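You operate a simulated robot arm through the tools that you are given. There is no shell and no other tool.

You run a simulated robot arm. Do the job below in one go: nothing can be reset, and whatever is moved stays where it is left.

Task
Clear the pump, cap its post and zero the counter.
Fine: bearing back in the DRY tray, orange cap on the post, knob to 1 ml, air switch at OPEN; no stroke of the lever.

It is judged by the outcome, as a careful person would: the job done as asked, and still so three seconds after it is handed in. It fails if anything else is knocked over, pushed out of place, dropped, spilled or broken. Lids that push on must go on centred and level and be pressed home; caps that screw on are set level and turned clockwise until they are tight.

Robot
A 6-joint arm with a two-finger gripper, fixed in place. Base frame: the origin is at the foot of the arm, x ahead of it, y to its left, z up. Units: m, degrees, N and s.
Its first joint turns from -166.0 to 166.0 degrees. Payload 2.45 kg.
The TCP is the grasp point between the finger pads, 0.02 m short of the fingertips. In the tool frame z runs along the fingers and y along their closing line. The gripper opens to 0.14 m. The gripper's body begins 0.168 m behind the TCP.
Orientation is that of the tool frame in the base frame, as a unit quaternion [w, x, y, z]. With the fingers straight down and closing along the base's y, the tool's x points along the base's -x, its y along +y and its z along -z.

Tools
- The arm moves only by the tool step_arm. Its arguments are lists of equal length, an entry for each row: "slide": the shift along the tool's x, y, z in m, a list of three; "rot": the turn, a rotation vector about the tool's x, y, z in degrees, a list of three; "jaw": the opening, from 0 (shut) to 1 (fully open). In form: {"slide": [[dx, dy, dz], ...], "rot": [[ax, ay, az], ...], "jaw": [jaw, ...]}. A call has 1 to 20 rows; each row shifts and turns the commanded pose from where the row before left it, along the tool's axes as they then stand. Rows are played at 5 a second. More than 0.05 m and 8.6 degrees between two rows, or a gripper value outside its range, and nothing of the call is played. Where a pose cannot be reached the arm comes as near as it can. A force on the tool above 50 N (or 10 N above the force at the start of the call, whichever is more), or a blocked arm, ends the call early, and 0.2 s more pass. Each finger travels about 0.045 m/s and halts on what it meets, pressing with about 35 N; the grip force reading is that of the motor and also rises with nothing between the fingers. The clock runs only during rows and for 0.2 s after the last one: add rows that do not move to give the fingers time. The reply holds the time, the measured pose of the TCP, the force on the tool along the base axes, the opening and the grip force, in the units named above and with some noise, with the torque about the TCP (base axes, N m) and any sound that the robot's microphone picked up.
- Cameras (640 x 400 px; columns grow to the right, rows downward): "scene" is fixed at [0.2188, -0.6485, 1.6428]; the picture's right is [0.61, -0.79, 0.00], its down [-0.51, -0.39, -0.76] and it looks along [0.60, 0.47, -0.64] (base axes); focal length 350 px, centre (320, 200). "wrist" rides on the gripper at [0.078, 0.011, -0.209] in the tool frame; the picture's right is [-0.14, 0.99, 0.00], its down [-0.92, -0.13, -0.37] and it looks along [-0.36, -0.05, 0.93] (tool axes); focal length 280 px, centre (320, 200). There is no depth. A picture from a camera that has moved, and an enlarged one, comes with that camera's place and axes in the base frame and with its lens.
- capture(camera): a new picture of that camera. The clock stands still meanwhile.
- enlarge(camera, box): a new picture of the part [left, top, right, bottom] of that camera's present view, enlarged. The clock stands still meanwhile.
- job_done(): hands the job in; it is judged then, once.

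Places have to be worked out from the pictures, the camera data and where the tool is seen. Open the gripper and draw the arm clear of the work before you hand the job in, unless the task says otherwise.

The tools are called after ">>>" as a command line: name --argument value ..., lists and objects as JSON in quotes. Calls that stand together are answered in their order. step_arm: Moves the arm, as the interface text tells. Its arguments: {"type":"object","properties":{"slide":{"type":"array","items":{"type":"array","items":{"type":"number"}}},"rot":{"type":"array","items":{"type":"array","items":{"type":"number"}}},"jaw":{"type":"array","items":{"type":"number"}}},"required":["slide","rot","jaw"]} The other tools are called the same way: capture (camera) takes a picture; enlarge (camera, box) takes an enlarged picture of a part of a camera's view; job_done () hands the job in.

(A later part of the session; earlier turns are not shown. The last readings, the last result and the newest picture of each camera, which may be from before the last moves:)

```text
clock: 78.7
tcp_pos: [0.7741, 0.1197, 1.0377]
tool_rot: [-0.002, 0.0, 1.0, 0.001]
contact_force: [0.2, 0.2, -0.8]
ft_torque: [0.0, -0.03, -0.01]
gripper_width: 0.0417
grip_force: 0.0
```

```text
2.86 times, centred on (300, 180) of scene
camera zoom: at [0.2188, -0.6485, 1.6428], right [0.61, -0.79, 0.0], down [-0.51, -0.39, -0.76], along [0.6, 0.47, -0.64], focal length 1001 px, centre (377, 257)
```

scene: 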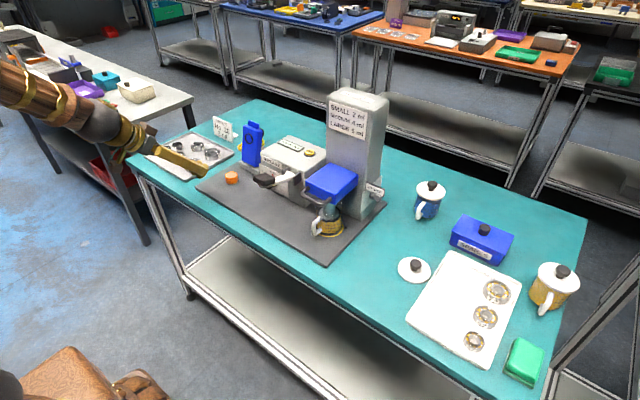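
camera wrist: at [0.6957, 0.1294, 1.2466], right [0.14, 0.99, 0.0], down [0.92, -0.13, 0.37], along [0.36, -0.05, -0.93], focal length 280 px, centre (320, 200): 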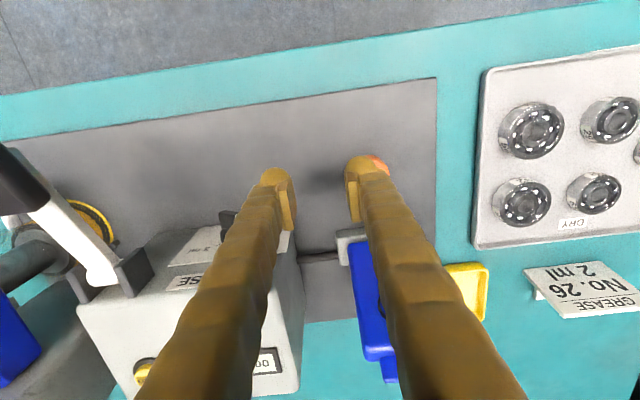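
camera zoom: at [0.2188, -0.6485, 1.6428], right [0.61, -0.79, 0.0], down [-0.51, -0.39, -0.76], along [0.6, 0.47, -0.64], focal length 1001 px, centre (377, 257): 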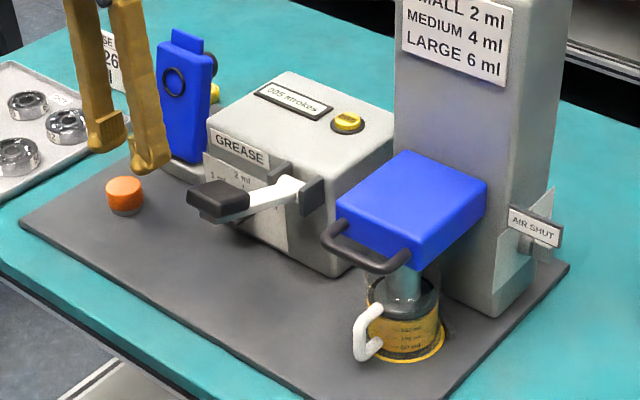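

Now tilt 40° at the earlier viewing pose to read the knob.

>>> step_arm --slide '[[0.018, -0.004, -0.0365], [0.018, -0.004, -0.0365], [0, 0, 0], [0, 0, 0], [0, 0, 0], [0, 0, 0], [0, 0, 0], [0, 0, 0]]' --rot '[[0, 0, 0], [0, 0, 0], [0, -8, 0], [0, -8, 0], [0, -8, 0], [0, -8, 0], [0, -8, 0], [0, 0, 0]]' --jaw '[0.3, 0.3, 0.3, 0.3, 0.3, 0.3, 0.3, 0.3]'

>>> enlarge --camera "wrist" --box '[195, 110, 300, 190]'

>>> enlarge --camera "wrist" --box '[222, 118, 272, 168]'

```text
clock: 80.5
tcp_pos: [0.7384, 0.1107, 1.11]
tool_rot: [0.341, 0.0, 0.94, 0.001]
contact_force: [0.1, 0.6, -0.1]
ft_torque: [0.05, 0.02, 0.01]
gripper_width: 0.042
grip_force: 0.0
```

```text
5.00 times, centred on (248, 150) of wrist
camera zoom: at [0.5441, 0.1219, 1.22], right [0.11, 0.99, 0.09], down [0.47, -0.13, 0.87], along [0.88, -0.05, -0.48], focal length 1402 px, centre (682, 450)
```

zoom: 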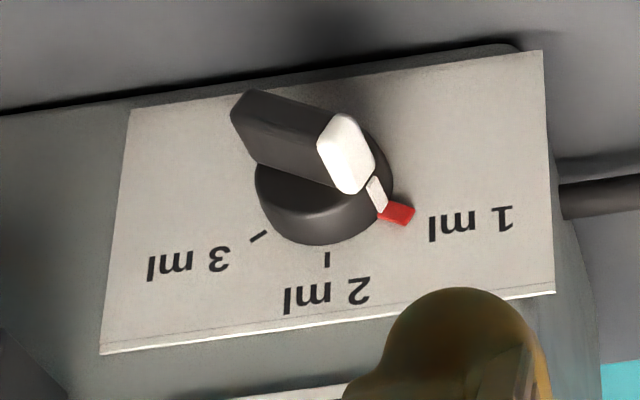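

```text
8.00 times, centred on (247, 143) of wrist
camera zoom: at [0.5441, 0.1219, 1.22], right [0.11, 0.99, 0.09], down [0.47, -0.13, 0.87], along [0.88, -0.05, -0.48], focal length 2243 px, centre (904, 656)
```

zoom: 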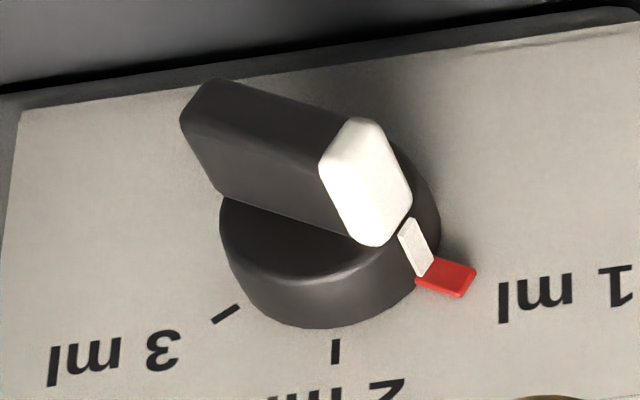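

The red pointer lies right over the 1 ml tick. Next the ZERO button at about (0.918, −0.068, 1.068): raise, go vertical, close the fingers and move above it.

>>> step_arm --slide '[[-0.029, 0, -0.0345], [-0.029, 0, -0.0345], [0, 0, 0], [0, 0, 0], [0, 0, 0], [0, 0, 0], [0, 0, 0], [-0.03, -0.03, 0.005], [-0.03, -0.03, 0.005], [-0.03, -0.03, 0.005], [-0.03, -0.03, 0.005], [-0.03, -0.03, 0.005], [-0.03, -0.03, 0.005], [0, 0, 0], [0, 0, 0]]' --rot '[[0, 0, 0], [0, 0, 0], [0, 8, 0], [0, 8, 0], [0, 8, 0], [0, 8, 0], [0, 8, 0], [0, 0, 0], [0, 0, 0], [0, 0, 0], [0, 0, 0], [0, 0, 0], [0, 0, 0], [0, 0, 0], [0, 0, 0]]' --jaw '[0, 0, 0, 0, 0, 0, 0, 0, 0, 0, 0, 0, 0, 0, 0]'

>>> capture --camera "wrist"

>>> enlarge --camera "scene" --box '[230, 80, 400, 200]'

```text
clock: 83.7
tcp_pos: [0.9213, -0.0703, 1.1713]
tool_rot: [-0.001, 0.0, 1.0, 0.0]
contact_force: [0.9, 0.4, 0.6]
ft_torque: [0.0, 0.01, 0.0]
gripper_width: 0.0001
grip_force: 29.3
```

```text
taken
camera wrist: at [0.8431, -0.0592, 1.3785], right [0.14, 0.99, 0.0], down [0.92, -0.13, 0.37], along [0.36, -0.05, -0.93], focal length 280 px, centre (320, 200)
```

wrist: 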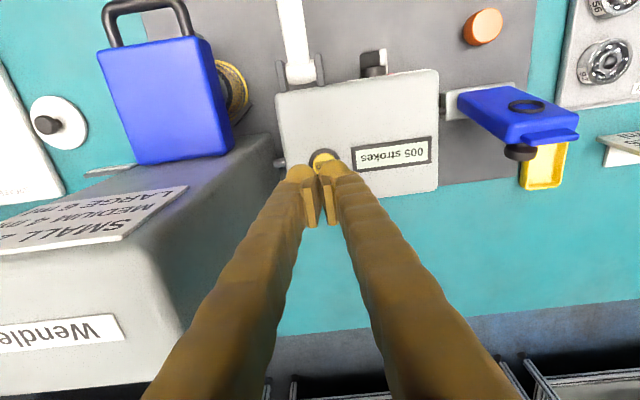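

```text
3.33 times, centred on (315, 140) of scene
camera zoom: at [0.2188, -0.6485, 1.6428], right [0.61, -0.79, 0.0], down [-0.51, -0.39, -0.76], along [0.6, 0.47, -0.64], focal length 1168 px, centre (337, 400)
```

zoom: 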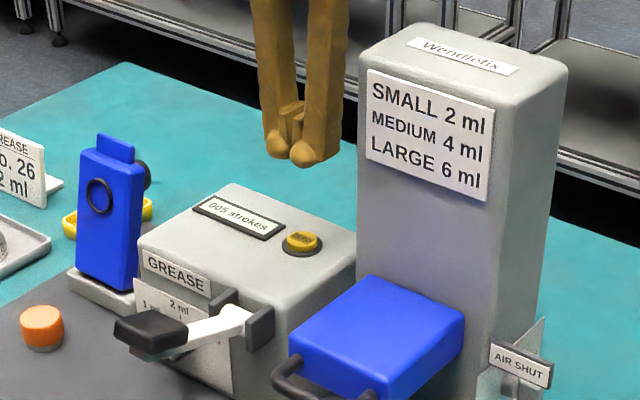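

Zoom on the button from above.

>>> enlarge --camera "wrist" --box '[270, 120, 370, 200]'

```text
5.00 times, centred on (320, 160) of wrist
camera zoom: at [0.8431, -0.0592, 1.3785], right [0.14, 0.99, 0.0], down [0.92, -0.13, 0.37], along [0.36, -0.05, -0.93], focal length 1402 px, centre (320, 400)
```

zoom: 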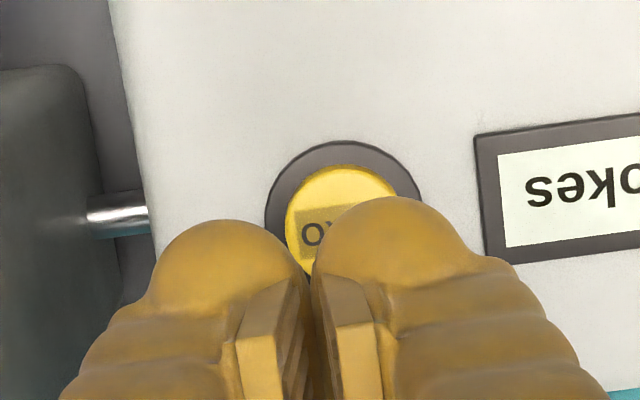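

Button is ~5 mm to +y and 2 mm +x of the tool axis. Shift and descend to just above it.

>>> step_arm --slide '[[-0.002, 0.005, 0.02], [0, 0, 0.025], [0, 0, 0.025], [0, 0, 0.005], [0, 0, 0], [0, 0, 0]]' --rot '[[0, 0, 0], [0, 0, 0], [0, 0, 0], [0, 0, 0], [0, 0, 0], [0, 0, 0]]' --jaw '[0, 0, 0, 0, 0, 0]'

>>> enlarge --camera "scene" --box '[270, 120, 340, 180]'

>>> enlarge --camera "wrist" --box '[270, 140, 370, 220]'

```text
clock: 85.0
tcp_pos: [0.9198, -0.0655, 1.0982]
tool_rot: [-0.002, 0.001, 1.0, 0.0]
contact_force: [0.2, 1.0, -0.2]
ft_torque: [-0.01, -0.02, 0.0]
gripper_width: 0.0
grip_force: 29.8
```

```text
6.67 times, centred on (305, 150) of scene
camera zoom: at [0.2188, -0.6485, 1.6428], right [0.61, -0.79, 0.0], down [-0.51, -0.39, -0.76], along [0.6, 0.47, -0.64], focal length 2336 px, centre (420, 533)
```

zoom: 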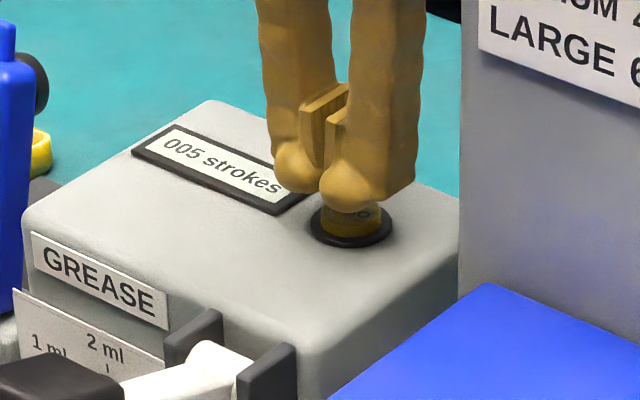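

```text
5.00 times, centred on (320, 180) of wrist
camera zoom: at [0.8421, -0.0539, 1.3063], right [0.14, 0.99, 0.0], down [0.92, -0.13, 0.37], along [0.36, -0.05, -0.93], focal length 1402 px, centre (320, 300)
```

zoom: 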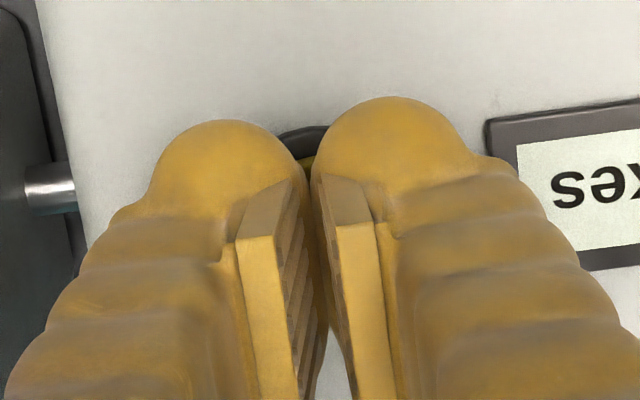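

Alignment over the button agrees in both views. Press down in 1 mm steps, checking force.

>>> step_arm --slide '[[0, 0, 0.001], [0, 0, 0.001], [0, 0, 0.001], [0, 0, 0.001], [0, 0, 0.001], [0, 0, 0.001], [0, 0, 0.001], [0, 0, 0.001]]' --rot '[[0, 0, 0], [0, 0, 0], [0, 0, 0], [0, 0, 0], [0, 0, 0], [0, 0, 0], [0, 0, 0], [0, 0, 0]]' --jaw '[0, 0, 0, 0, 0, 0, 0, 0]'

>>> enlarge --camera "scene" --box '[270, 120, 340, 180]'

```text
clock: 86.8
tcp_pos: [0.9197, -0.0644, 1.0877]
tool_rot: [-0.001, 0.001, 1.0, 0.0]
contact_force: [1.1, 0.8, 0.1]
ft_torque: [-0.01, 0.02, -0.03]
gripper_width: 0.0
grip_force: 29.7
```

```text
6.67 times, centred on (305, 150) of scene
camera zoom: at [0.2188, -0.6485, 1.6428], right [0.61, -0.79, 0.0], down [-0.51, -0.39, -0.76], along [0.6, 0.47, -0.64], focal length 2336 px, centre (420, 533)
```

zoom: 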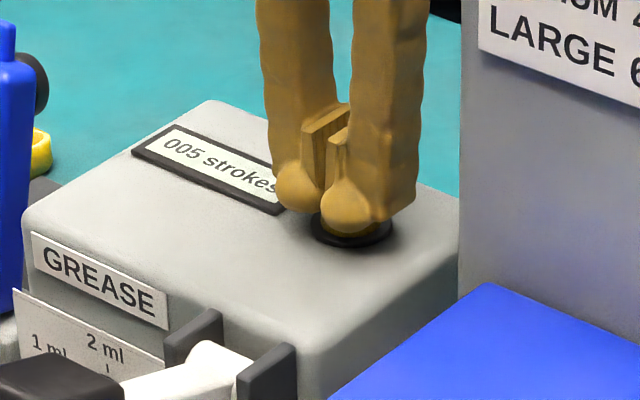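

No contact yet; continue in 1 mm steps.

>>> step_arm --slide '[[0, 0, 0.001], [0, 0, 0.001], [0, 0, 0.001], [0, 0, 0.001], [0, 0, 0]]' --rot '[[0, 0, 0], [0, 0, 0], [0, 0, 0], [0, 0, 0], [0, 0, 0]]' --jaw '[0, 0, 0, 0, 0]'

>>> enlarge --camera "scene" --box '[270, 120, 340, 180]'

```text
clock: 88.0
tcp_pos: [0.9197, -0.0659, 1.0837]
tool_rot: [-0.002, 0.001, 1.0, 0.0]
contact_force: [0.9, 1.1, 0.2]
ft_torque: [0.0, 0.01, -0.01]
gripper_width: 0.0057
grip_force: 29.8
```

```text
6.67 times, centred on (305, 150) of scene
camera zoom: at [0.2188, -0.6485, 1.6428], right [0.61, -0.79, 0.0], down [-0.51, -0.39, -0.76], along [0.6, 0.47, -0.64], focal length 2336 px, centre (420, 533)
```

zoom: 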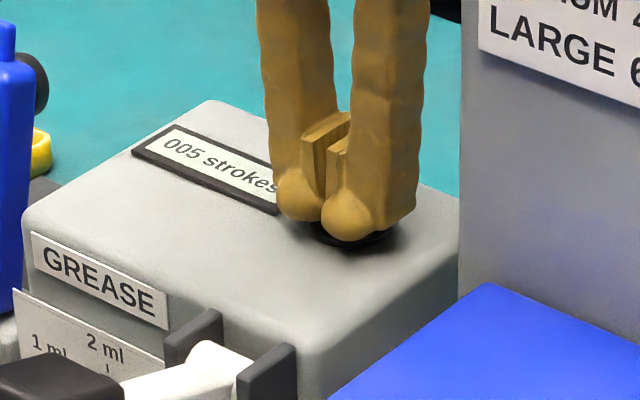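

The fingertips have begun touching (jaw spread 6 mm). Continue a few millimetres.

>>> step_arm --slide '[[0, 0, 0.001], [0, 0, 0.001], [0, 0, 0.001], [0, 0, 0]]' --rot '[[0, 0, 0], [0, 0, 0], [0, 0, 0], [0, 0, 0]]' --jaw '[0, 0, 0, 0]'

>>> enlarge --camera "scene" --box '[270, 120, 340, 180]'

```text
clock: 89.0
tcp_pos: [0.9203, -0.0657, 1.0796]
tool_rot: [-0.002, 0.001, 1.0, 0.001]
contact_force: [0.2, 1.5, 4.1]
ft_torque: [0.04, -0.02, 0.01]
gripper_width: 0.0061
grip_force: 29.6
heard: click
```

```text
6.67 times, centred on (305, 150) of scene
camera zoom: at [0.2188, -0.6485, 1.6428], right [0.61, -0.79, 0.0], down [-0.51, -0.39, -0.76], along [0.6, 0.47, -0.64], focal length 2336 px, centre (420, 533)
```

zoom: 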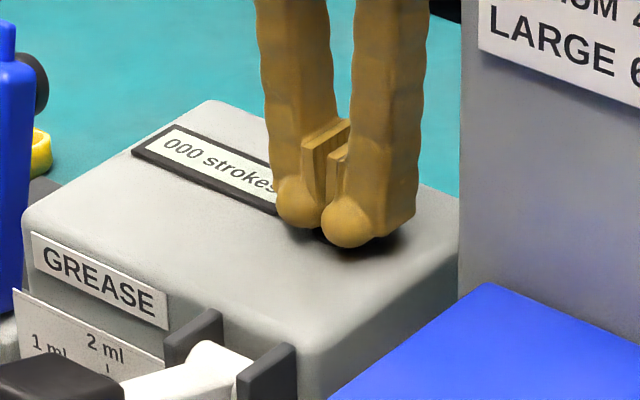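

Click heard and the counter reads 000. Lift off, then travel in front of the tower to its −y side to look at the air switch.

>>> step_arm --slide '[[0, 0, -0.02], [0, 0, -0.04], [0, 0, -0.045], [0, 0, -0.045], [0.045, 0, 0], [0.045, 0, 0], [0.045, 0, 0], [0.045, 0, 0], [0.045, 0, 0], [0.045, 0, 0], [0, 0, 0]]' --rot '[[0, 0, 0], [0, 0, 0], [0, 0, 0], [0, 0, 0], [0, 0, 0], [0, 0, 0], [0, 0, 0], [0, 0, 0], [0, 0, 0], [0, 0, 0], [0, 0, 0]]' --jaw '[0, 0, 0, 0, 0, 0, 0, 0, 0, 0, 0]'

>>> step_arm --slide '[[0, -0.045, 0], [0, -0.045, 0], [0, -0.045, 0], [0, -0.045, 0], [0, -0.045, 0], [0, -0.045, 0], [0, -0.045, 0], [0, -0.045, 0], [-0.03, -0.02, 0], [-0.03, -0.02, 0], [-0.03, 0, 0], [0, 0, 0], [0, 0, 0]]' --rot '[[0, 0, 0], [0, 0, 0], [0, 0, 0], [0, 0, 0], [0, 0, 0], [0, 0, 0], [0, 0, 0], [0, 0, 0], [0, 0, 0], [0, 0, 0], [0, 0, 0], [0, 0, 0], [0, 0, 0]]' --jaw '[0, 0, 0, 0, 0, 0, 0, 0, 0, 0, 0, 0, 0]'

>>> capture --camera "wrist"

>>> capture --camera "scene"

```text
clock: 91.5
tcp_pos: [0.6498, -0.0634, 1.2304]
tool_rot: [-0.002, 0.001, 1.0, 0.0]
contact_force: [-1.1, 0.0, 0.0]
ft_torque: [-0.02, 0.01, 0.02]
gripper_width: 0.0001
grip_force: 29.4
```

```text
clock: 94.2
tcp_pos: [0.739, -0.4613, 1.2297]
tool_rot: [-0.002, 0.0, 1.0, 0.001]
contact_force: [-0.7, 0.5, -0.2]
ft_torque: [0.01, 0.0, -0.01]
gripper_width: 0.0002
grip_force: 29.5
```

```text
taken
camera wrist: at [0.6622, -0.451, 1.4382], right [0.14, 0.99, 0.0], down [0.92, -0.13, 0.37], along [0.36, -0.05, -0.93], focal length 280 px, centre (320, 200)
```

wrist: 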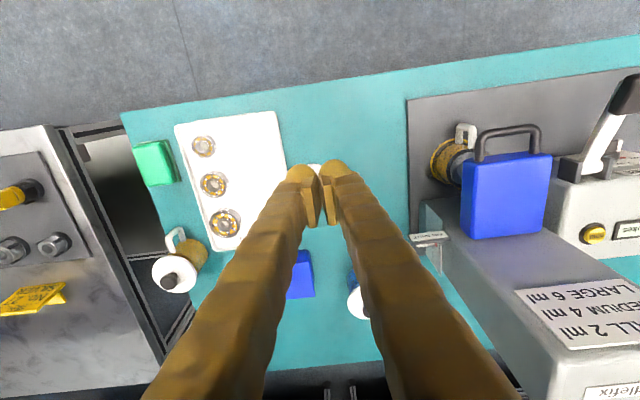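

```text
taken
```

scene: 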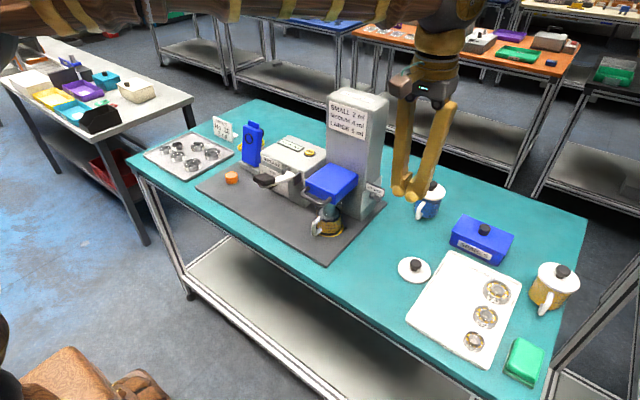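

Zoom at the switch, then roll the tool to look at the tower's side face.

>>> enlarge --camera "wrist" --box '[390, 200, 490, 280]'

>>> step_arm --slide '[[0, 0, 0], [0, 0, 0], [0, 0, 0], [0, 0, 0], [0, 0, 0], [0, 0, 0]]' --rot '[[-8, 0, 0], [-8, 0, 0], [-8, 0, 0], [-8, 0, 0], [-8, 0, 0], [0, 0, 0]]' --jaw '[0, 0, 0, 0, 0, 0]'

>>> capture --camera "wrist"

```text
5.00 times, centred on (440, 240) of wrist
camera zoom: at [0.6622, -0.451, 1.4382], right [0.14, 0.99, 0.0], down [0.92, -0.13, 0.37], along [0.36, -0.05, -0.93], focal length 1402 px, centre (-280, 0)
```

zoom: 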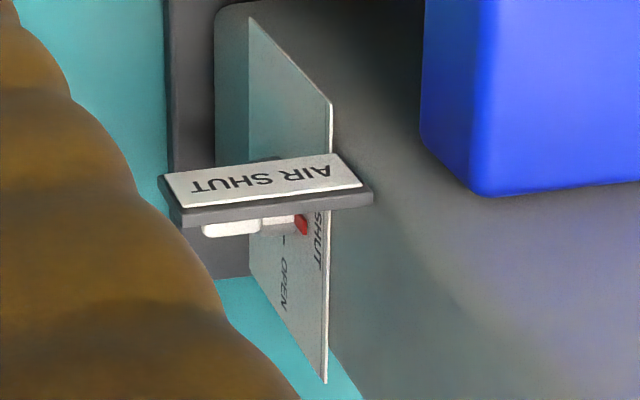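

```text
clock: 95.7
tcp_pos: [0.7395, -0.4643, 1.2318]
tool_rot: [-0.001, 0.001, 0.94, 0.342]
contact_force: [0.5, -0.4, -0.7]
ft_torque: [0.01, 0.02, 0.01]
gripper_width: 0.0001
grip_force: 29.3
```

```text
taken
camera wrist: at [0.6615, -0.5906, 1.3976], right [0.14, 0.76, 0.64], down [0.92, -0.34, 0.2], along [0.36, 0.56, -0.74], focal length 280 px, centre (320, 200)
```

wrist: 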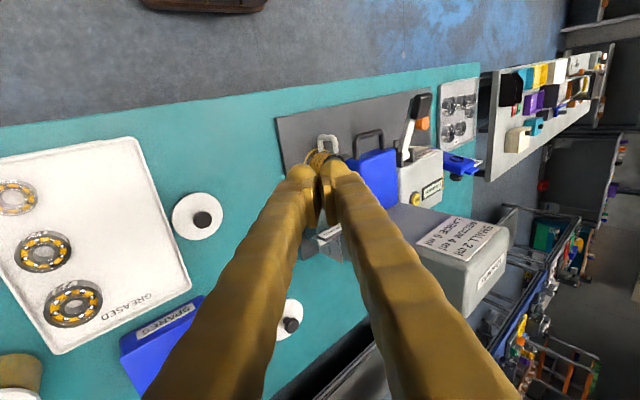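

The air switch is a similar knob on a plate on the tower's −y side, with SHUT at the top and OPEN further toward +x. I move +x so the fingers no longer cover it.

>>> step_arm --slide '[[-0.04, 0, 0], [-0.04, 0, 0], [-0.04, 0, 0], [-0.04, 0, 0], [0, 0, 0], [0, 0, 0]]' --rot '[[0, 0, 0], [0, 0, 0], [0, 0, 0], [0, 0, 0], [0, 0, 0], [0, 0, 0]]' --jaw '[0, 0, 0, 0, 0, 0]'

>>> capture --camera "wrist"

>>> enlarge --camera "wrist" --box '[270, 80, 390, 180]'

```text
clock: 97.0
tcp_pos: [0.8869, -0.4507, 1.2195]
tool_rot: [0.003, 0.003, 0.94, 0.34]
contact_force: [0.3, 1.0, -0.6]
ft_torque: [0.05, 0.0, 0.01]
gripper_width: 0.0
grip_force: 29.3
out of reach, approached as far as the arm can: row 3, 4
```

```text
taken
camera wrist: at [0.8072, -0.5758, 1.386], right [0.14, 0.76, 0.64], down [0.92, -0.34, 0.2], along [0.37, 0.55, -0.74], focal length 280 px, centre (320, 200)
```

wrist: 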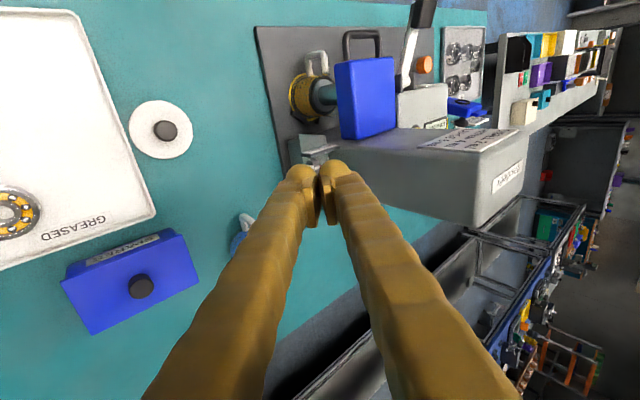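

```text
4.00 times, centred on (330, 130) of wrist
camera zoom: at [0.8072, -0.5758, 1.386], right [0.14, 0.76, 0.64], down [0.92, -0.34, 0.2], along [0.37, 0.55, -0.74], focal length 1122 px, centre (280, 480)
```

zoom: 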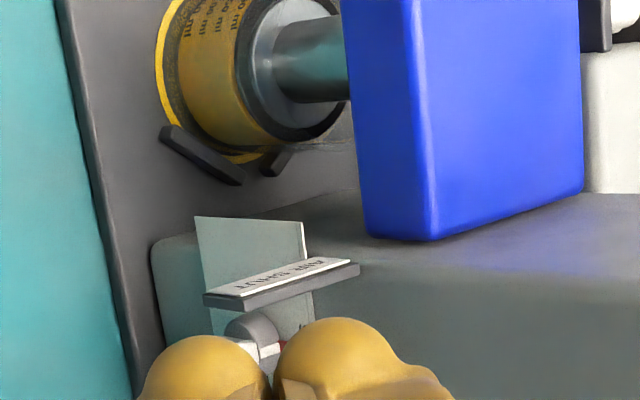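

That pose is at the reach limit. I return to x≈0.74, level out, then yaw 45° and tilt 40° so the camera looks toward +x+y at the switch.

>>> step_arm --slide '[[0.04, 0, 0], [0.04, 0, 0], [0.04, 0, 0], [0.04, 0, 0], [0, 0, 0], [0, 0, 0], [0, 0, 0], [0, 0, 0], [0, 0, 0], [0, 0, 0], [0, 0, 0], [0, 0, 0], [0, 0, 0], [0, 0, 0], [0, 0, 0]]' --rot '[[0, 0, 0], [0, 0, 0], [0, 0, 0], [0, 0, 0], [8, 0, 0], [8, 0, 0], [8, 0, 0], [8, 0, 0], [8, 0, 0], [0, 0, -8], [0, 0, -8], [0, 0, -8], [0, 0, -8], [0, 0, -8], [0, 0, -5]]' --jaw '[0, 0, 0, 0, 0, 0, 0, 0, 0, 0, 0, 0, 0, 0, 0]'

>>> step_arm --slide '[[0, 0, 0], [0, 0, 0], [0, 0, 0], [0, 0, 0], [0, 0, 0], [0, 0, 0]]' --rot '[[0, -8, 0], [0, -8, 0], [0, -8, 0], [0, -8, 0], [0, -8, 0], [0, 0, 0]]' --jaw '[0, 0, 0, 0, 0, 0]'

>>> capture --camera "wrist"

```text
clock: 100.2
tcp_pos: [0.7281, -0.4526, 1.2154]
tool_rot: [-0.001, -0.383, 0.924, 0.002]
contact_force: [0.1, -0.3, 0.2]
ft_torque: [0.03, 0.01, -0.02]
gripper_width: 0.0
grip_force: 29.4
```

```text
clock: 101.7
tcp_pos: [0.7275, -0.4528, 1.2159]
tool_rot: [0.316, -0.359, 0.869, 0.132]
contact_force: [0.5, -0.9, -0.4]
ft_torque: [0.02, -0.02, -0.01]
gripper_width: 0.0
grip_force: 29.5
```

```text
taken
camera wrist: at [0.5834, -0.5818, 1.326], right [-0.62, 0.78, 0.09], down [0.42, 0.24, 0.87], along [0.66, 0.58, -0.48], focal length 280 px, centre (320, 200)
```

wrist: 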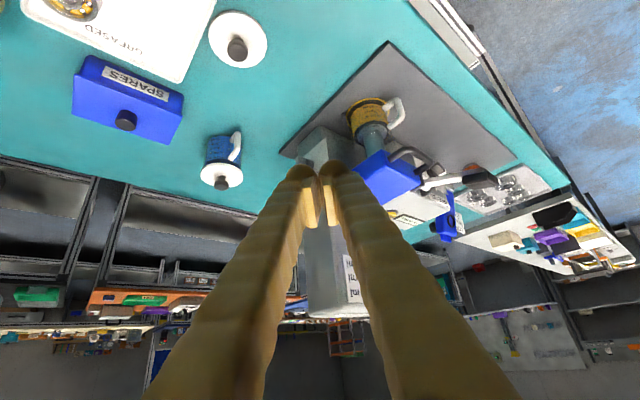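

Open the jaws to see between the fingers.

>>> step_arm --slide '[[0, 0, 0], [0, 0, 0], [0, 0, 0], [0, 0, 0], [0, 0, 0], [0, 0, 0], [0, 0, 0], [0, 0, 0], [0, 0, 0]]' --rot '[[0, 0, 0], [0, 0, 0], [0, 0, 0], [0, 0, 0], [0, 0, 0], [0, 0, 0], [0, 0, 0], [0, 0, 0], [0, 0, 0]]' --jaw '[1, 1, 1, 1, 1, 1, 1, 1, 1]'

>>> capture --camera "wrist"

>>> enlarge --camera "wrist" --box '[270, 120, 370, 200]'

```text
clock: 103.7
tcp_pos: [0.7292, -0.4521, 1.2153]
tool_rot: [0.314, -0.359, 0.869, 0.132]
contact_force: [-0.3, 1.0, -0.2]
ft_torque: [0.02, 0.01, 0.0]
gripper_width: 0.1399
grip_force: 0.1
```

```text
taken
camera wrist: at [0.5835, -0.5817, 1.3263], right [-0.62, 0.78, 0.09], down [0.42, 0.24, 0.87], along [0.66, 0.58, -0.48], focal length 280 px, centre (320, 200)
```

wrist: 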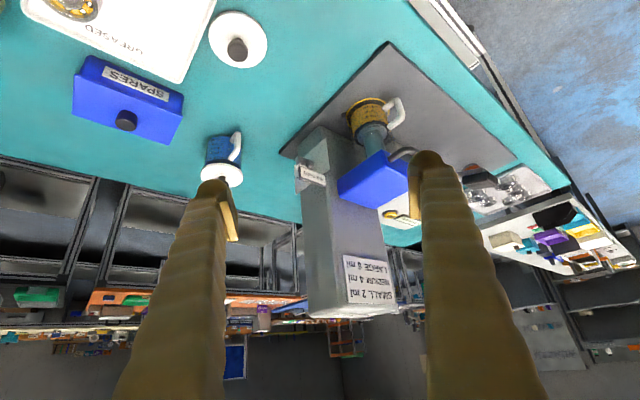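

```text
5.00 times, centred on (320, 160) of wrist
camera zoom: at [0.5835, -0.5817, 1.3263], right [-0.62, 0.78, 0.09], down [0.42, 0.24, 0.87], along [0.66, 0.58, -0.48], focal length 1402 px, centre (320, 400)
```

zoom: 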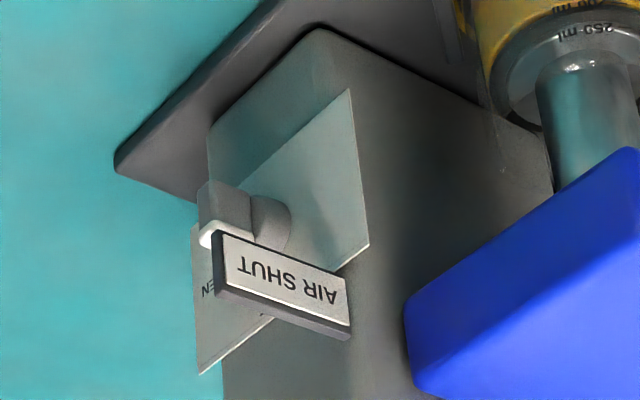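

The knob seems to be at about (0.954, −0.30, 0.99) and the AIR SHUT sign is a flag at about x 0.90, z 1.05. I tilt more and lower the camera for a flatter view between the open fingers.

>>> step_arm --slide '[[0, 0, 0], [0, 0, 0], [0.0415, 0, 0.028], [0.0415, 0, 0.028], [0, 0, 0], [0, 0, 0]]' --rot '[[0, -8, 0], [0, -8, 0], [0, 0, 0], [0, 0, 0], [0, 0, 0], [0, 0, 0]]' --jaw '[1, 1, 1, 1, 1, 1]'

>>> capture --camera "wrist"

```text
clock: 105.0
tcp_pos: [0.7324, -0.4513, 1.1155]
tool_rot: [0.433, -0.338, 0.816, 0.181]
contact_force: [-0.1, 0.1, 1.4]
ft_torque: [0.02, 0.0, -0.03]
gripper_width: 0.1403
grip_force: 0.0
```

```text
taken
camera wrist: at [0.5698, -0.5961, 1.1664], right [-0.64, 0.76, 0.12], down [0.24, 0.06, 0.97], along [0.73, 0.65, -0.22], focal length 280 px, centre (320, 200)
```

wrist: 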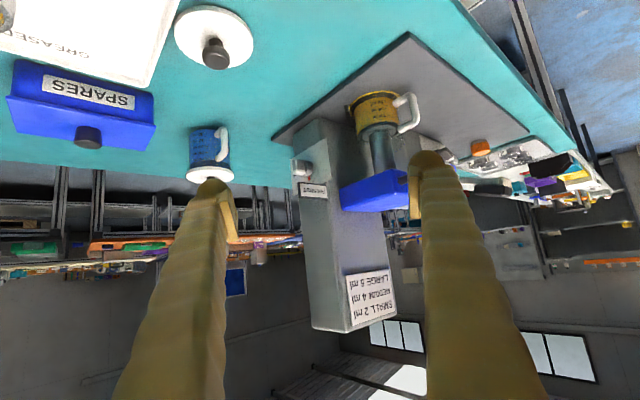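

>>> enlarge --camera "wrist" --box '[275, 115, 375, 205]'

>>> enlarge --camera "wrist" --box '[285, 145, 335, 205]'

```text
4.44 times, centred on (325, 160) of wrist
camera zoom: at [0.5698, -0.5961, 1.1664], right [-0.64, 0.76, 0.12], down [0.24, 0.06, 0.97], along [0.73, 0.65, -0.22], focal length 1246 px, centre (298, 378)
```

zoom: 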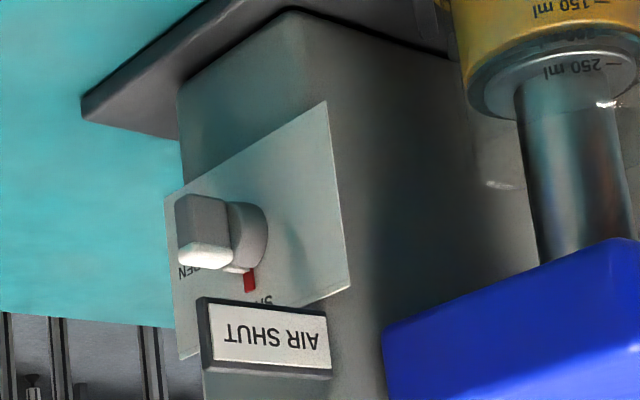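

```text
6.67 times, centred on (310, 175) of wrist
camera zoom: at [0.5698, -0.5961, 1.1664], right [-0.64, 0.76, 0.12], down [0.24, 0.06, 0.97], along [0.73, 0.65, -0.22], focal length 1869 px, centre (387, 367)
```

zoom: 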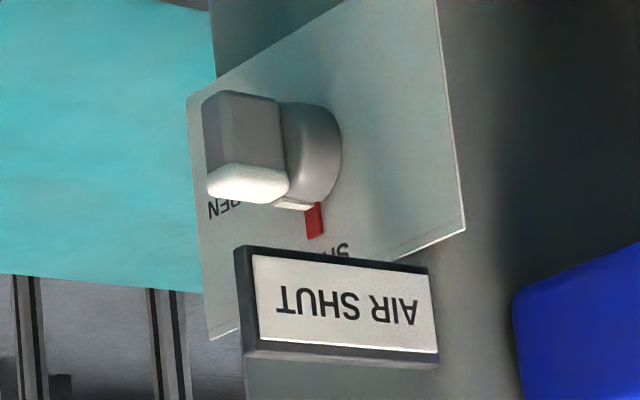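

Now the geometry is clear: the dial plate is at y≈−0.284 (x 0.882–0.990, z 0.961–1.036), knob axis ≈ (0.934, 0.997) with the bar (y −0.297…−0.319) upright at SHUT; the sign (z 1.043–1.067) stands in front. I reorient to a horizontal tool pointing +x (closing vertically), so the lower finger can pass beneath the sign and push the bar's top toward +x. First level, yaw to 90°.

>>> step_arm --slide '[[-0.0332, 0, -0.0224], [-0.0332, 0, -0.0224], [0, 0, 0], [0, 0, 0], [0, 0, 0], [0, 0, 0], [0, 0, 0], [0, 0, 0], [0, 0, 0], [0, 0, 0], [0, 0, 0], [0, 0, 0], [0, 0, 0], [0, 0, 0], [0, 0, 0], [0, 0, 0]]' --rot '[[0, 0, 0], [0, 0, 0], [0, 8, 0], [0, 8, 0], [0, 8, 0], [0, 8, 0], [0, 8, 0], [0, 8, 0], [0, 8, 0], [0, 0, -8], [0, 0, -8], [0, 0, -8], [0, 0, -8], [0, 0, -8], [0, 0, -5], [0, 0, 0]]' --jaw '[1, 0.9, 0.8, 0.7, 0.6, 0.5, 0.4, 0.36, 0.36, 0.36, 0.36, 0.36, 0.36, 0.36, 0.36, 0.36]'

>>> step_arm --slide '[[0, -0.0333, 0], [0, -0.0333, 0], [0, -0.0333, 0], [0, 0, 0], [0, 0, 0]]' --rot '[[0, 0, 0], [0, 0, 0], [0, 0, 0], [0, 0, 0], [0, 0, 0]]' --jaw '[0.36, 0.36, 0.36, 0.36, 0.36]'

>>> capture --camera "scene"

```text
clock: 108.5
tcp_pos: [0.7302, -0.4516, 1.1965]
tool_rot: [0.001, 0.708, -0.707, -0.001]
contact_force: [0.3, 0.6, -0.2]
ft_torque: [0.0, -0.01, -0.02]
gripper_width: 0.0509
grip_force: 0.1
```

```text
clock: 109.7
tcp_pos: [0.8278, -0.4512, 1.1952]
tool_rot: [-0.001, -0.707, 0.708, 0.002]
contact_force: [-0.3, -0.3, -0.4]
ft_torque: [0.04, 0.0, 0.01]
gripper_width: 0.0507
grip_force: 0.1
```

```text
taken
```

scene: 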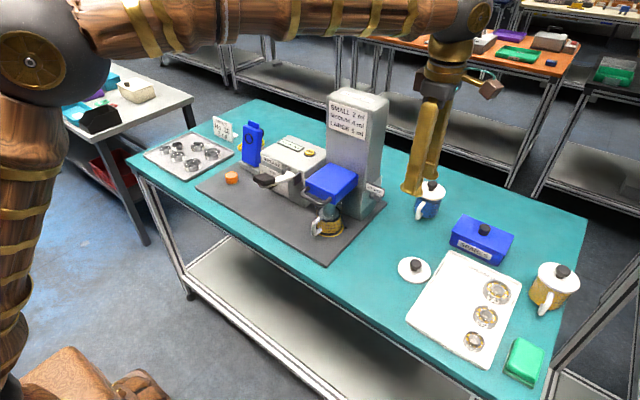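

Yaw done. Now pitch the tool toward +x (about tool x), 40° first.

>>> step_arm --slide '[[0, 0, 0], [0, 0, 0], [0, 0, 0], [0, 0, 0], [0, 0, 0], [0, 0, 0]]' --rot '[[8, 0, 0], [8, 0, 0], [8, 0, 0], [8, 0, 0], [8, 0, 0], [0, 0, 0]]' --jaw '[0.36, 0.36, 0.36, 0.36, 0.36, 0.36]'

>>> step_arm --slide '[[0, 0, 0], [0, 0, 0], [0, 0, 0], [0, 0, 0], [0, 0, 0], [0, 0, 0]]' --rot '[[8, 0, 0], [8, 0, 0], [8, 0, 0], [8, 0, 0], [8, 0, 0], [0, 0, 0]]' --jaw '[0.36, 0.36, 0.36, 0.36, 0.36, 0.36]'

>>> capture --camera "wrist"

>>> capture --camera "scene"

```text
clock: 111.0
tcp_pos: [0.8279, -0.4521, 1.1965]
tool_rot: [0.24, -0.664, 0.665, -0.242]
contact_force: [-0.4, -0.7, 0.9]
ft_torque: [0.01, 0.02, -0.03]
gripper_width: 0.0503
grip_force: 0.0
```

```text
clock: 112.5
tcp_pos: [0.8281, -0.4511, 1.197]
tool_rot: [0.308, -0.636, 0.638, -0.307]
contact_force: [-0.5, 0.3, -0.2]
ft_torque: [-0.01, 0.01, 0.01]
gripper_width: 0.0504
grip_force: 0.0
out of reach, approached as far as the arm can: row 2, 3, 4, 5
```

```text
taken
camera wrist: at [0.6577, -0.5288, 1.3179], right [-0.62, 0.14, -0.77], down [-0.21, 0.92, 0.33], along [0.76, 0.36, -0.54], focal length 280 px, centre (320, 200)
```

wrist: 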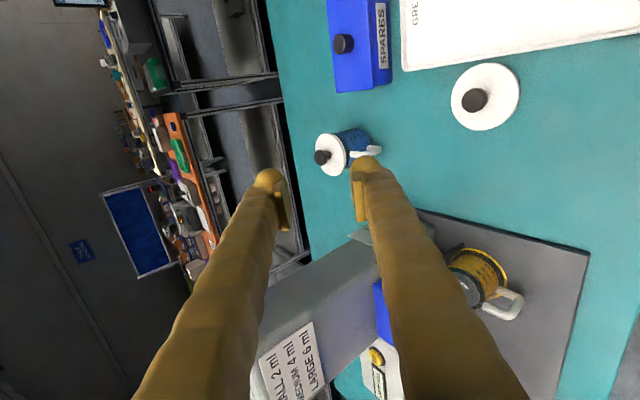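

```text
taken
```

scene: 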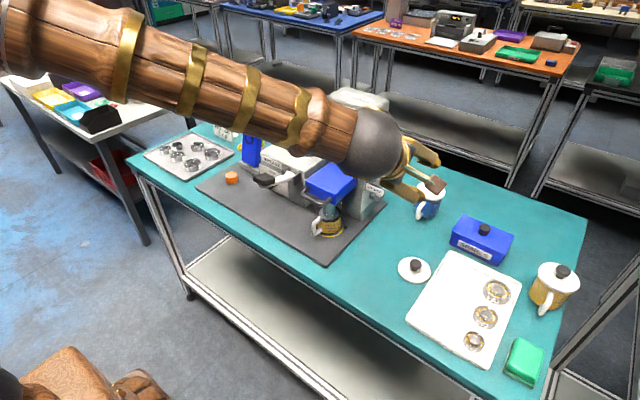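

The pitch limit in this azimuth is ~51°, so I'll use a different approach: come from the −x−y side (azimuth ~50°) with the tool nearly horizontal, beneath the sign. Undo the pitch, yaw to 50°, and test a large tilt here in free space.

>>> step_arm --slide '[[0, 0, 0], [0, 0, 0], [0, 0, 0], [0, 0, 0], [0, 0, 0], [0, 0, 0], [0, 0, 0], [0, 0, 0], [0, 0, 0], [0, 0, 0], [0, 0, 0], [0, 0, 0], [0, 0, 0], [0, 0, 0], [0, 0, 0], [0, 0, 0]]' --rot '[[-8, 0, 0], [-8, 0, 0], [-8, 0, 0], [-8, 0, 0], [-8, 0, 0], [-8, 0, 0], [-8, 0, 0], [-8, 0, 0], [-8, 0, 0], [-8, 0, 0], [0, 0, 8], [0, 0, 8], [0, 0, 8], [0, 0, 8], [0, 0, 8], [0, 0, 0]]' --jaw '[0.36, 0.36, 0.36, 0.36, 0.36, 0.36, 0.36, 0.36, 0.36, 0.36, 0.36, 0.36, 0.36, 0.36, 0.36, 0.36]'

>>> step_arm --slide '[[0, 0, 0], [0, 0, 0], [0, 0, 0], [0, 0, 0], [0, 0, 0], [0, 0, 0], [0, 0, 0], [0, 0, 0], [0, 0, 0], [0, 0, 0]]' --rot '[[0, -8, 0], [0, -8, 0], [0, -8, 0], [0, -8, 0], [0, -8, 0], [0, -8, 0], [0, -8, 0], [0, -8, 0], [0, -8, 0], [0, 0, 0]]' --jaw '[0.36, 0.36, 0.36, 0.36, 0.36, 0.36, 0.36, 0.36, 0.36, 0.36]'

>>> capture --camera "wrist"

>>> capture --camera "scene"

```text
clock: 115.8
tcp_pos: [0.8197, -0.4497, 1.1898]
tool_rot: [-0.222, -0.407, 0.88, 0.104]
contact_force: [0.4, -0.8, -0.4]
ft_torque: [0.0, 0.03, 0.04]
gripper_width: 0.0504
grip_force: 0.1
out of reach, approached as far as the arm can: row 10
```

```text
clock: 118.0
tcp_pos: [0.8224, -0.4488, 1.1912]
tool_rot: [0.337, -0.268, 0.842, 0.325]
contact_force: [0.2, -0.4, -0.6]
ft_torque: [0.0, 0.01, -0.02]
gripper_width: 0.0504
grip_force: 0.0
```

```text
taken
camera wrist: at [0.6825, -0.6119, 1.253], right [-0.58, 0.67, 0.47], down [0.52, -0.14, 0.84], along [0.63, 0.73, -0.27], focal length 280 px, centre (320, 200)
```

wrist: 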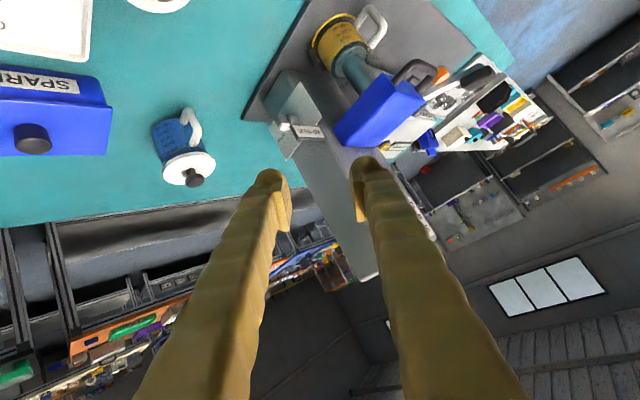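

```text
taken
```

scene: 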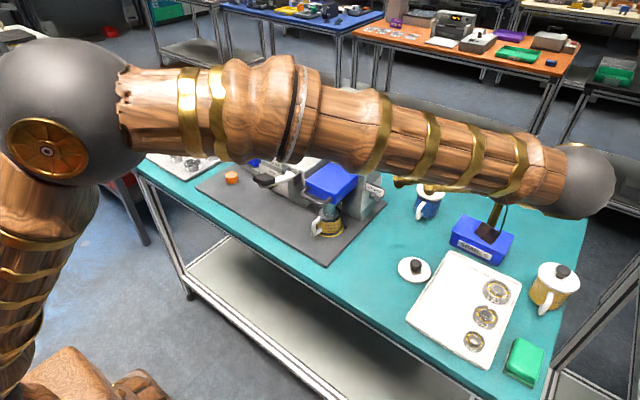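

Over-rotated because the clipped pose became the commanded one. Tool now points at azimuth ≈62°, tilt ≈56°, rolled 26°. Level the roll and add tilt.

>>> step_arm --slide '[[0, 0, 0], [0, 0, 0], [0, 0, 0], [0, 0, 0], [0, 0, 0]]' --rot '[[0, 0, -8], [0, 0, -8], [0, 0, -8], [0, 0, -2.3], [0, 0, 0]]' --jaw '[0.36, 0.36, 0.36, 0.36, 0.36]'

>>> step_arm --slide '[[0, 0, 0], [0, 0, 0], [0, 0, 0]]' --rot '[[0, -8, 0], [0, -8, 0], [0, 0, 0]]' --jaw '[0.36, 0.36, 0.36]'

>>> capture --camera "wrist"

>>> capture --camera "scene"

```text
clock: 119.2
tcp_pos: [0.8205, -0.4494, 1.1892]
tool_rot: [0.402, -0.452, 0.76, 0.239]
contact_force: [0.6, -0.6, 0.2]
ft_torque: [0.02, -0.01, -0.01]
gripper_width: 0.0504
grip_force: 0.1
```

```text
clock: 120.0
tcp_pos: [0.8218, -0.4484, 1.1887]
tool_rot: [0.504, -0.415, 0.695, 0.302]
contact_force: [-0.6, -0.8, -0.3]
ft_torque: [0.01, 0.05, 0.0]
gripper_width: 0.0504
grip_force: 0.2
```

```text
taken
camera wrist: at [0.706, -0.6403, 1.1794], right [-0.85, 0.51, 0.13], down [0.08, -0.12, 0.99], along [0.52, 0.85, 0.06], focal length 280 px, centre (320, 200)
```

wrist: 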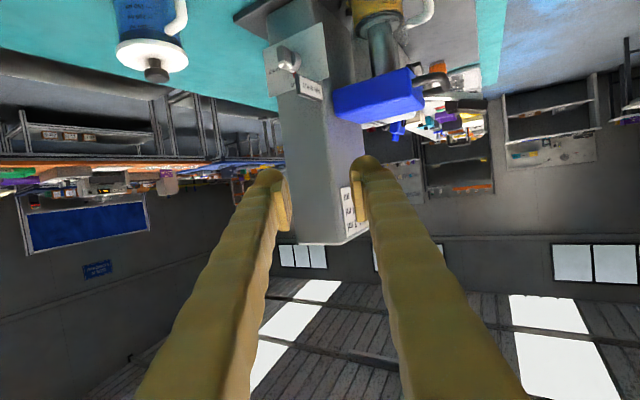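

```text
taken
```

scene: 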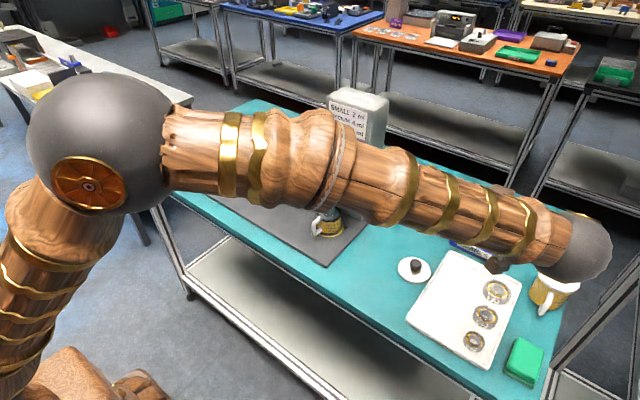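

Tilt 72° at azimuth ≈59° is reachable. This is also an excellent view of the dial; zoom.

>>> enlarge --camera "wrist" --box '[255, 20, 345, 110]'

>>> enlarge --camera "wrist" --box '[262, 35, 332, 105]'

```text
4.44 times, centred on (300, 65) of wrist
camera zoom: at [0.706, -0.6403, 1.1794], right [-0.85, 0.51, 0.13], down [0.08, -0.12, 0.99], along [0.52, 0.85, 0.06], focal length 1246 px, centre (409, 800)
```

zoom: 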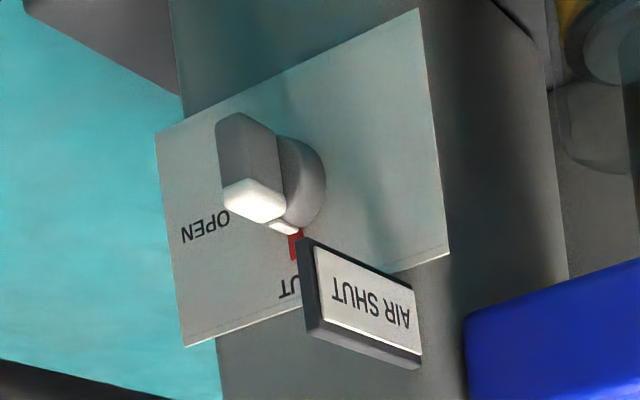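

```text
5.71 times, centred on (297, 70) of wrist
camera zoom: at [0.706, -0.6403, 1.1794], right [-0.85, 0.51, 0.13], down [0.08, -0.12, 0.99], along [0.52, 0.85, 0.06], focal length 1602 px, centre (451, 943)
```

zoom: 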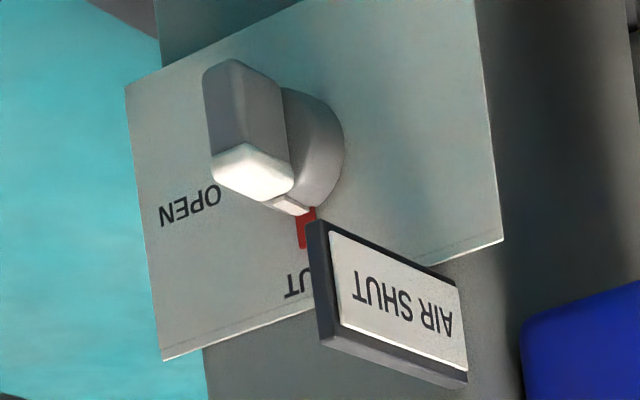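

OPEN lies at the same relative place as 1 ml did (~60° toward +x). I roll the tool 90° (fingers stacked vertically) so a single finger is thin enough to fit beneath the sign and above the knob axis, then tilt to ~78°.

>>> step_arm --slide '[[0, 0, 0], [0, 0, 0], [0, 0, 0], [0, 0, 0], [0, 0, 0], [0, 0, 0], [0, 0, 0], [0, 0, 0], [0, 0, 0], [0, 0, 0], [0, 0, 0], [0, 0, 0], [0, 0, 0]]' --rot '[[0, 0, -8], [0, 0, -8], [0, 0, -8], [0, 0, -8], [0, 0, -8], [0, 0, -8], [0, 0, -8], [0, 0, -8], [0, 0, -8], [0, 0, -8], [0, 0, -8], [0, 0, -2], [0, 0, 0]]' --jaw '[0.3, 0.3, 0.3, 0.25, 0.2, 0.18, 0.18, 0.18, 0.18, 0.18, 0.18, 0.18, 0.18]'

>>> capture --camera "wrist"

>>> capture --camera "scene"

```text
clock: 122.8
tcp_pos: [0.9444, -0.5324, 1.3258]
tool_rot: [-0.577, 0.769, -0.258, 0.096]
contact_force: [-0.3, 0.3, 0.2]
ft_torque: [-0.04, 0.01, -0.03]
gripper_width: 0.025
grip_force: 0.1
out of reach, approached as far as the arm can: row 7, 8, 9, 10, 11, 12
```

```text
taken
camera wrist: at [0.9156, -0.7481, 1.3694], right [-0.4, -0.13, -0.91], down [-0.91, 0.18, 0.38], along [0.12, 0.97, -0.19], focal length 280 px, centre (320, 200)
```

wrist: 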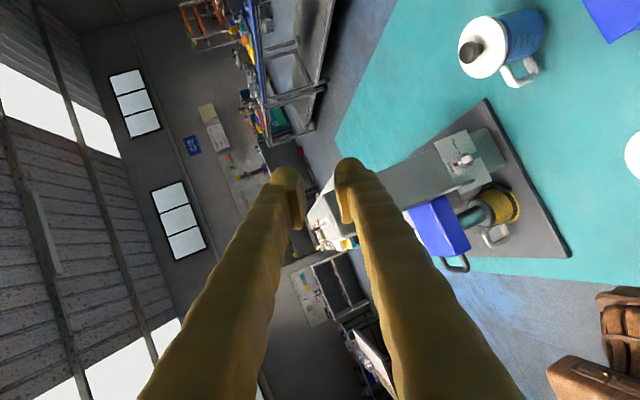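

```text
taken
```

scene: 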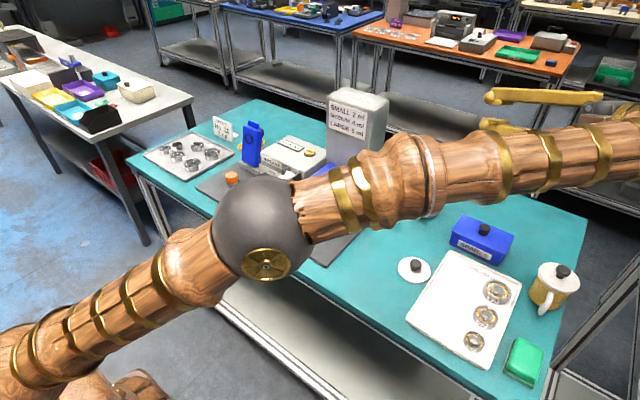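

The arm drifted because that roll direction isn't reachable. I undo the roll step by step and check the scene for any disturbance.

>>> step_arm --slide '[[0, 0, 0], [0, 0, 0], [0, 0, 0], [0, 0, 0], [0, 0, 0]]' --rot '[[0, 0, 8], [0, 0, 8], [0, 0, 8], [0, 0, 8], [0, 0, 8]]' --jaw '[0.18, 0.18, 0.18, 0.18, 0.18]'

>>> capture --camera "scene"

```text
clock: 124.0
tcp_pos: [0.9444, -0.5315, 1.3259]
tool_rot: [-0.575, 0.635, -0.505, -0.107]
contact_force: [-0.1, 0.3, -1.1]
ft_torque: [0.07, 0.0, 0.02]
gripper_width: 0.0252
grip_force: 0.0
```

```text
taken
```

scene: 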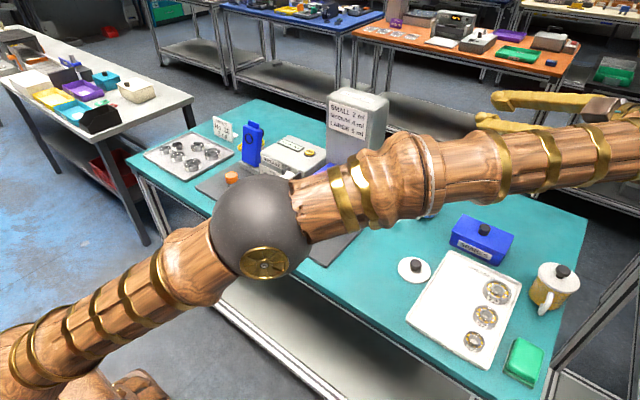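

Continue rolling back to level (41°), then I'll return to the earlier position.

>>> step_arm --slide '[[0, 0, 0], [0, 0, 0], [0, 0, 0], [0, 0, 0], [0, 0, 0], [0, 0, 0]]' --rot '[[0, 0, 8], [0, 0, 8], [0, 0, 8], [0, 0, 8], [0, 0, 8], [0, 0, 1]]' --jaw '[0.18, 0.18, 0.18, 0.18, 0.18, 0.18]'

```text
clock: 125.5
tcp_pos: [0.9453, -0.5302, 1.3241]
tool_rot: [0.501, -0.418, 0.695, 0.301]
contact_force: [0.4, 0.0, -0.7]
ft_torque: [0.04, -0.01, 0.02]
gripper_width: 0.025
grip_force: 0.0
```

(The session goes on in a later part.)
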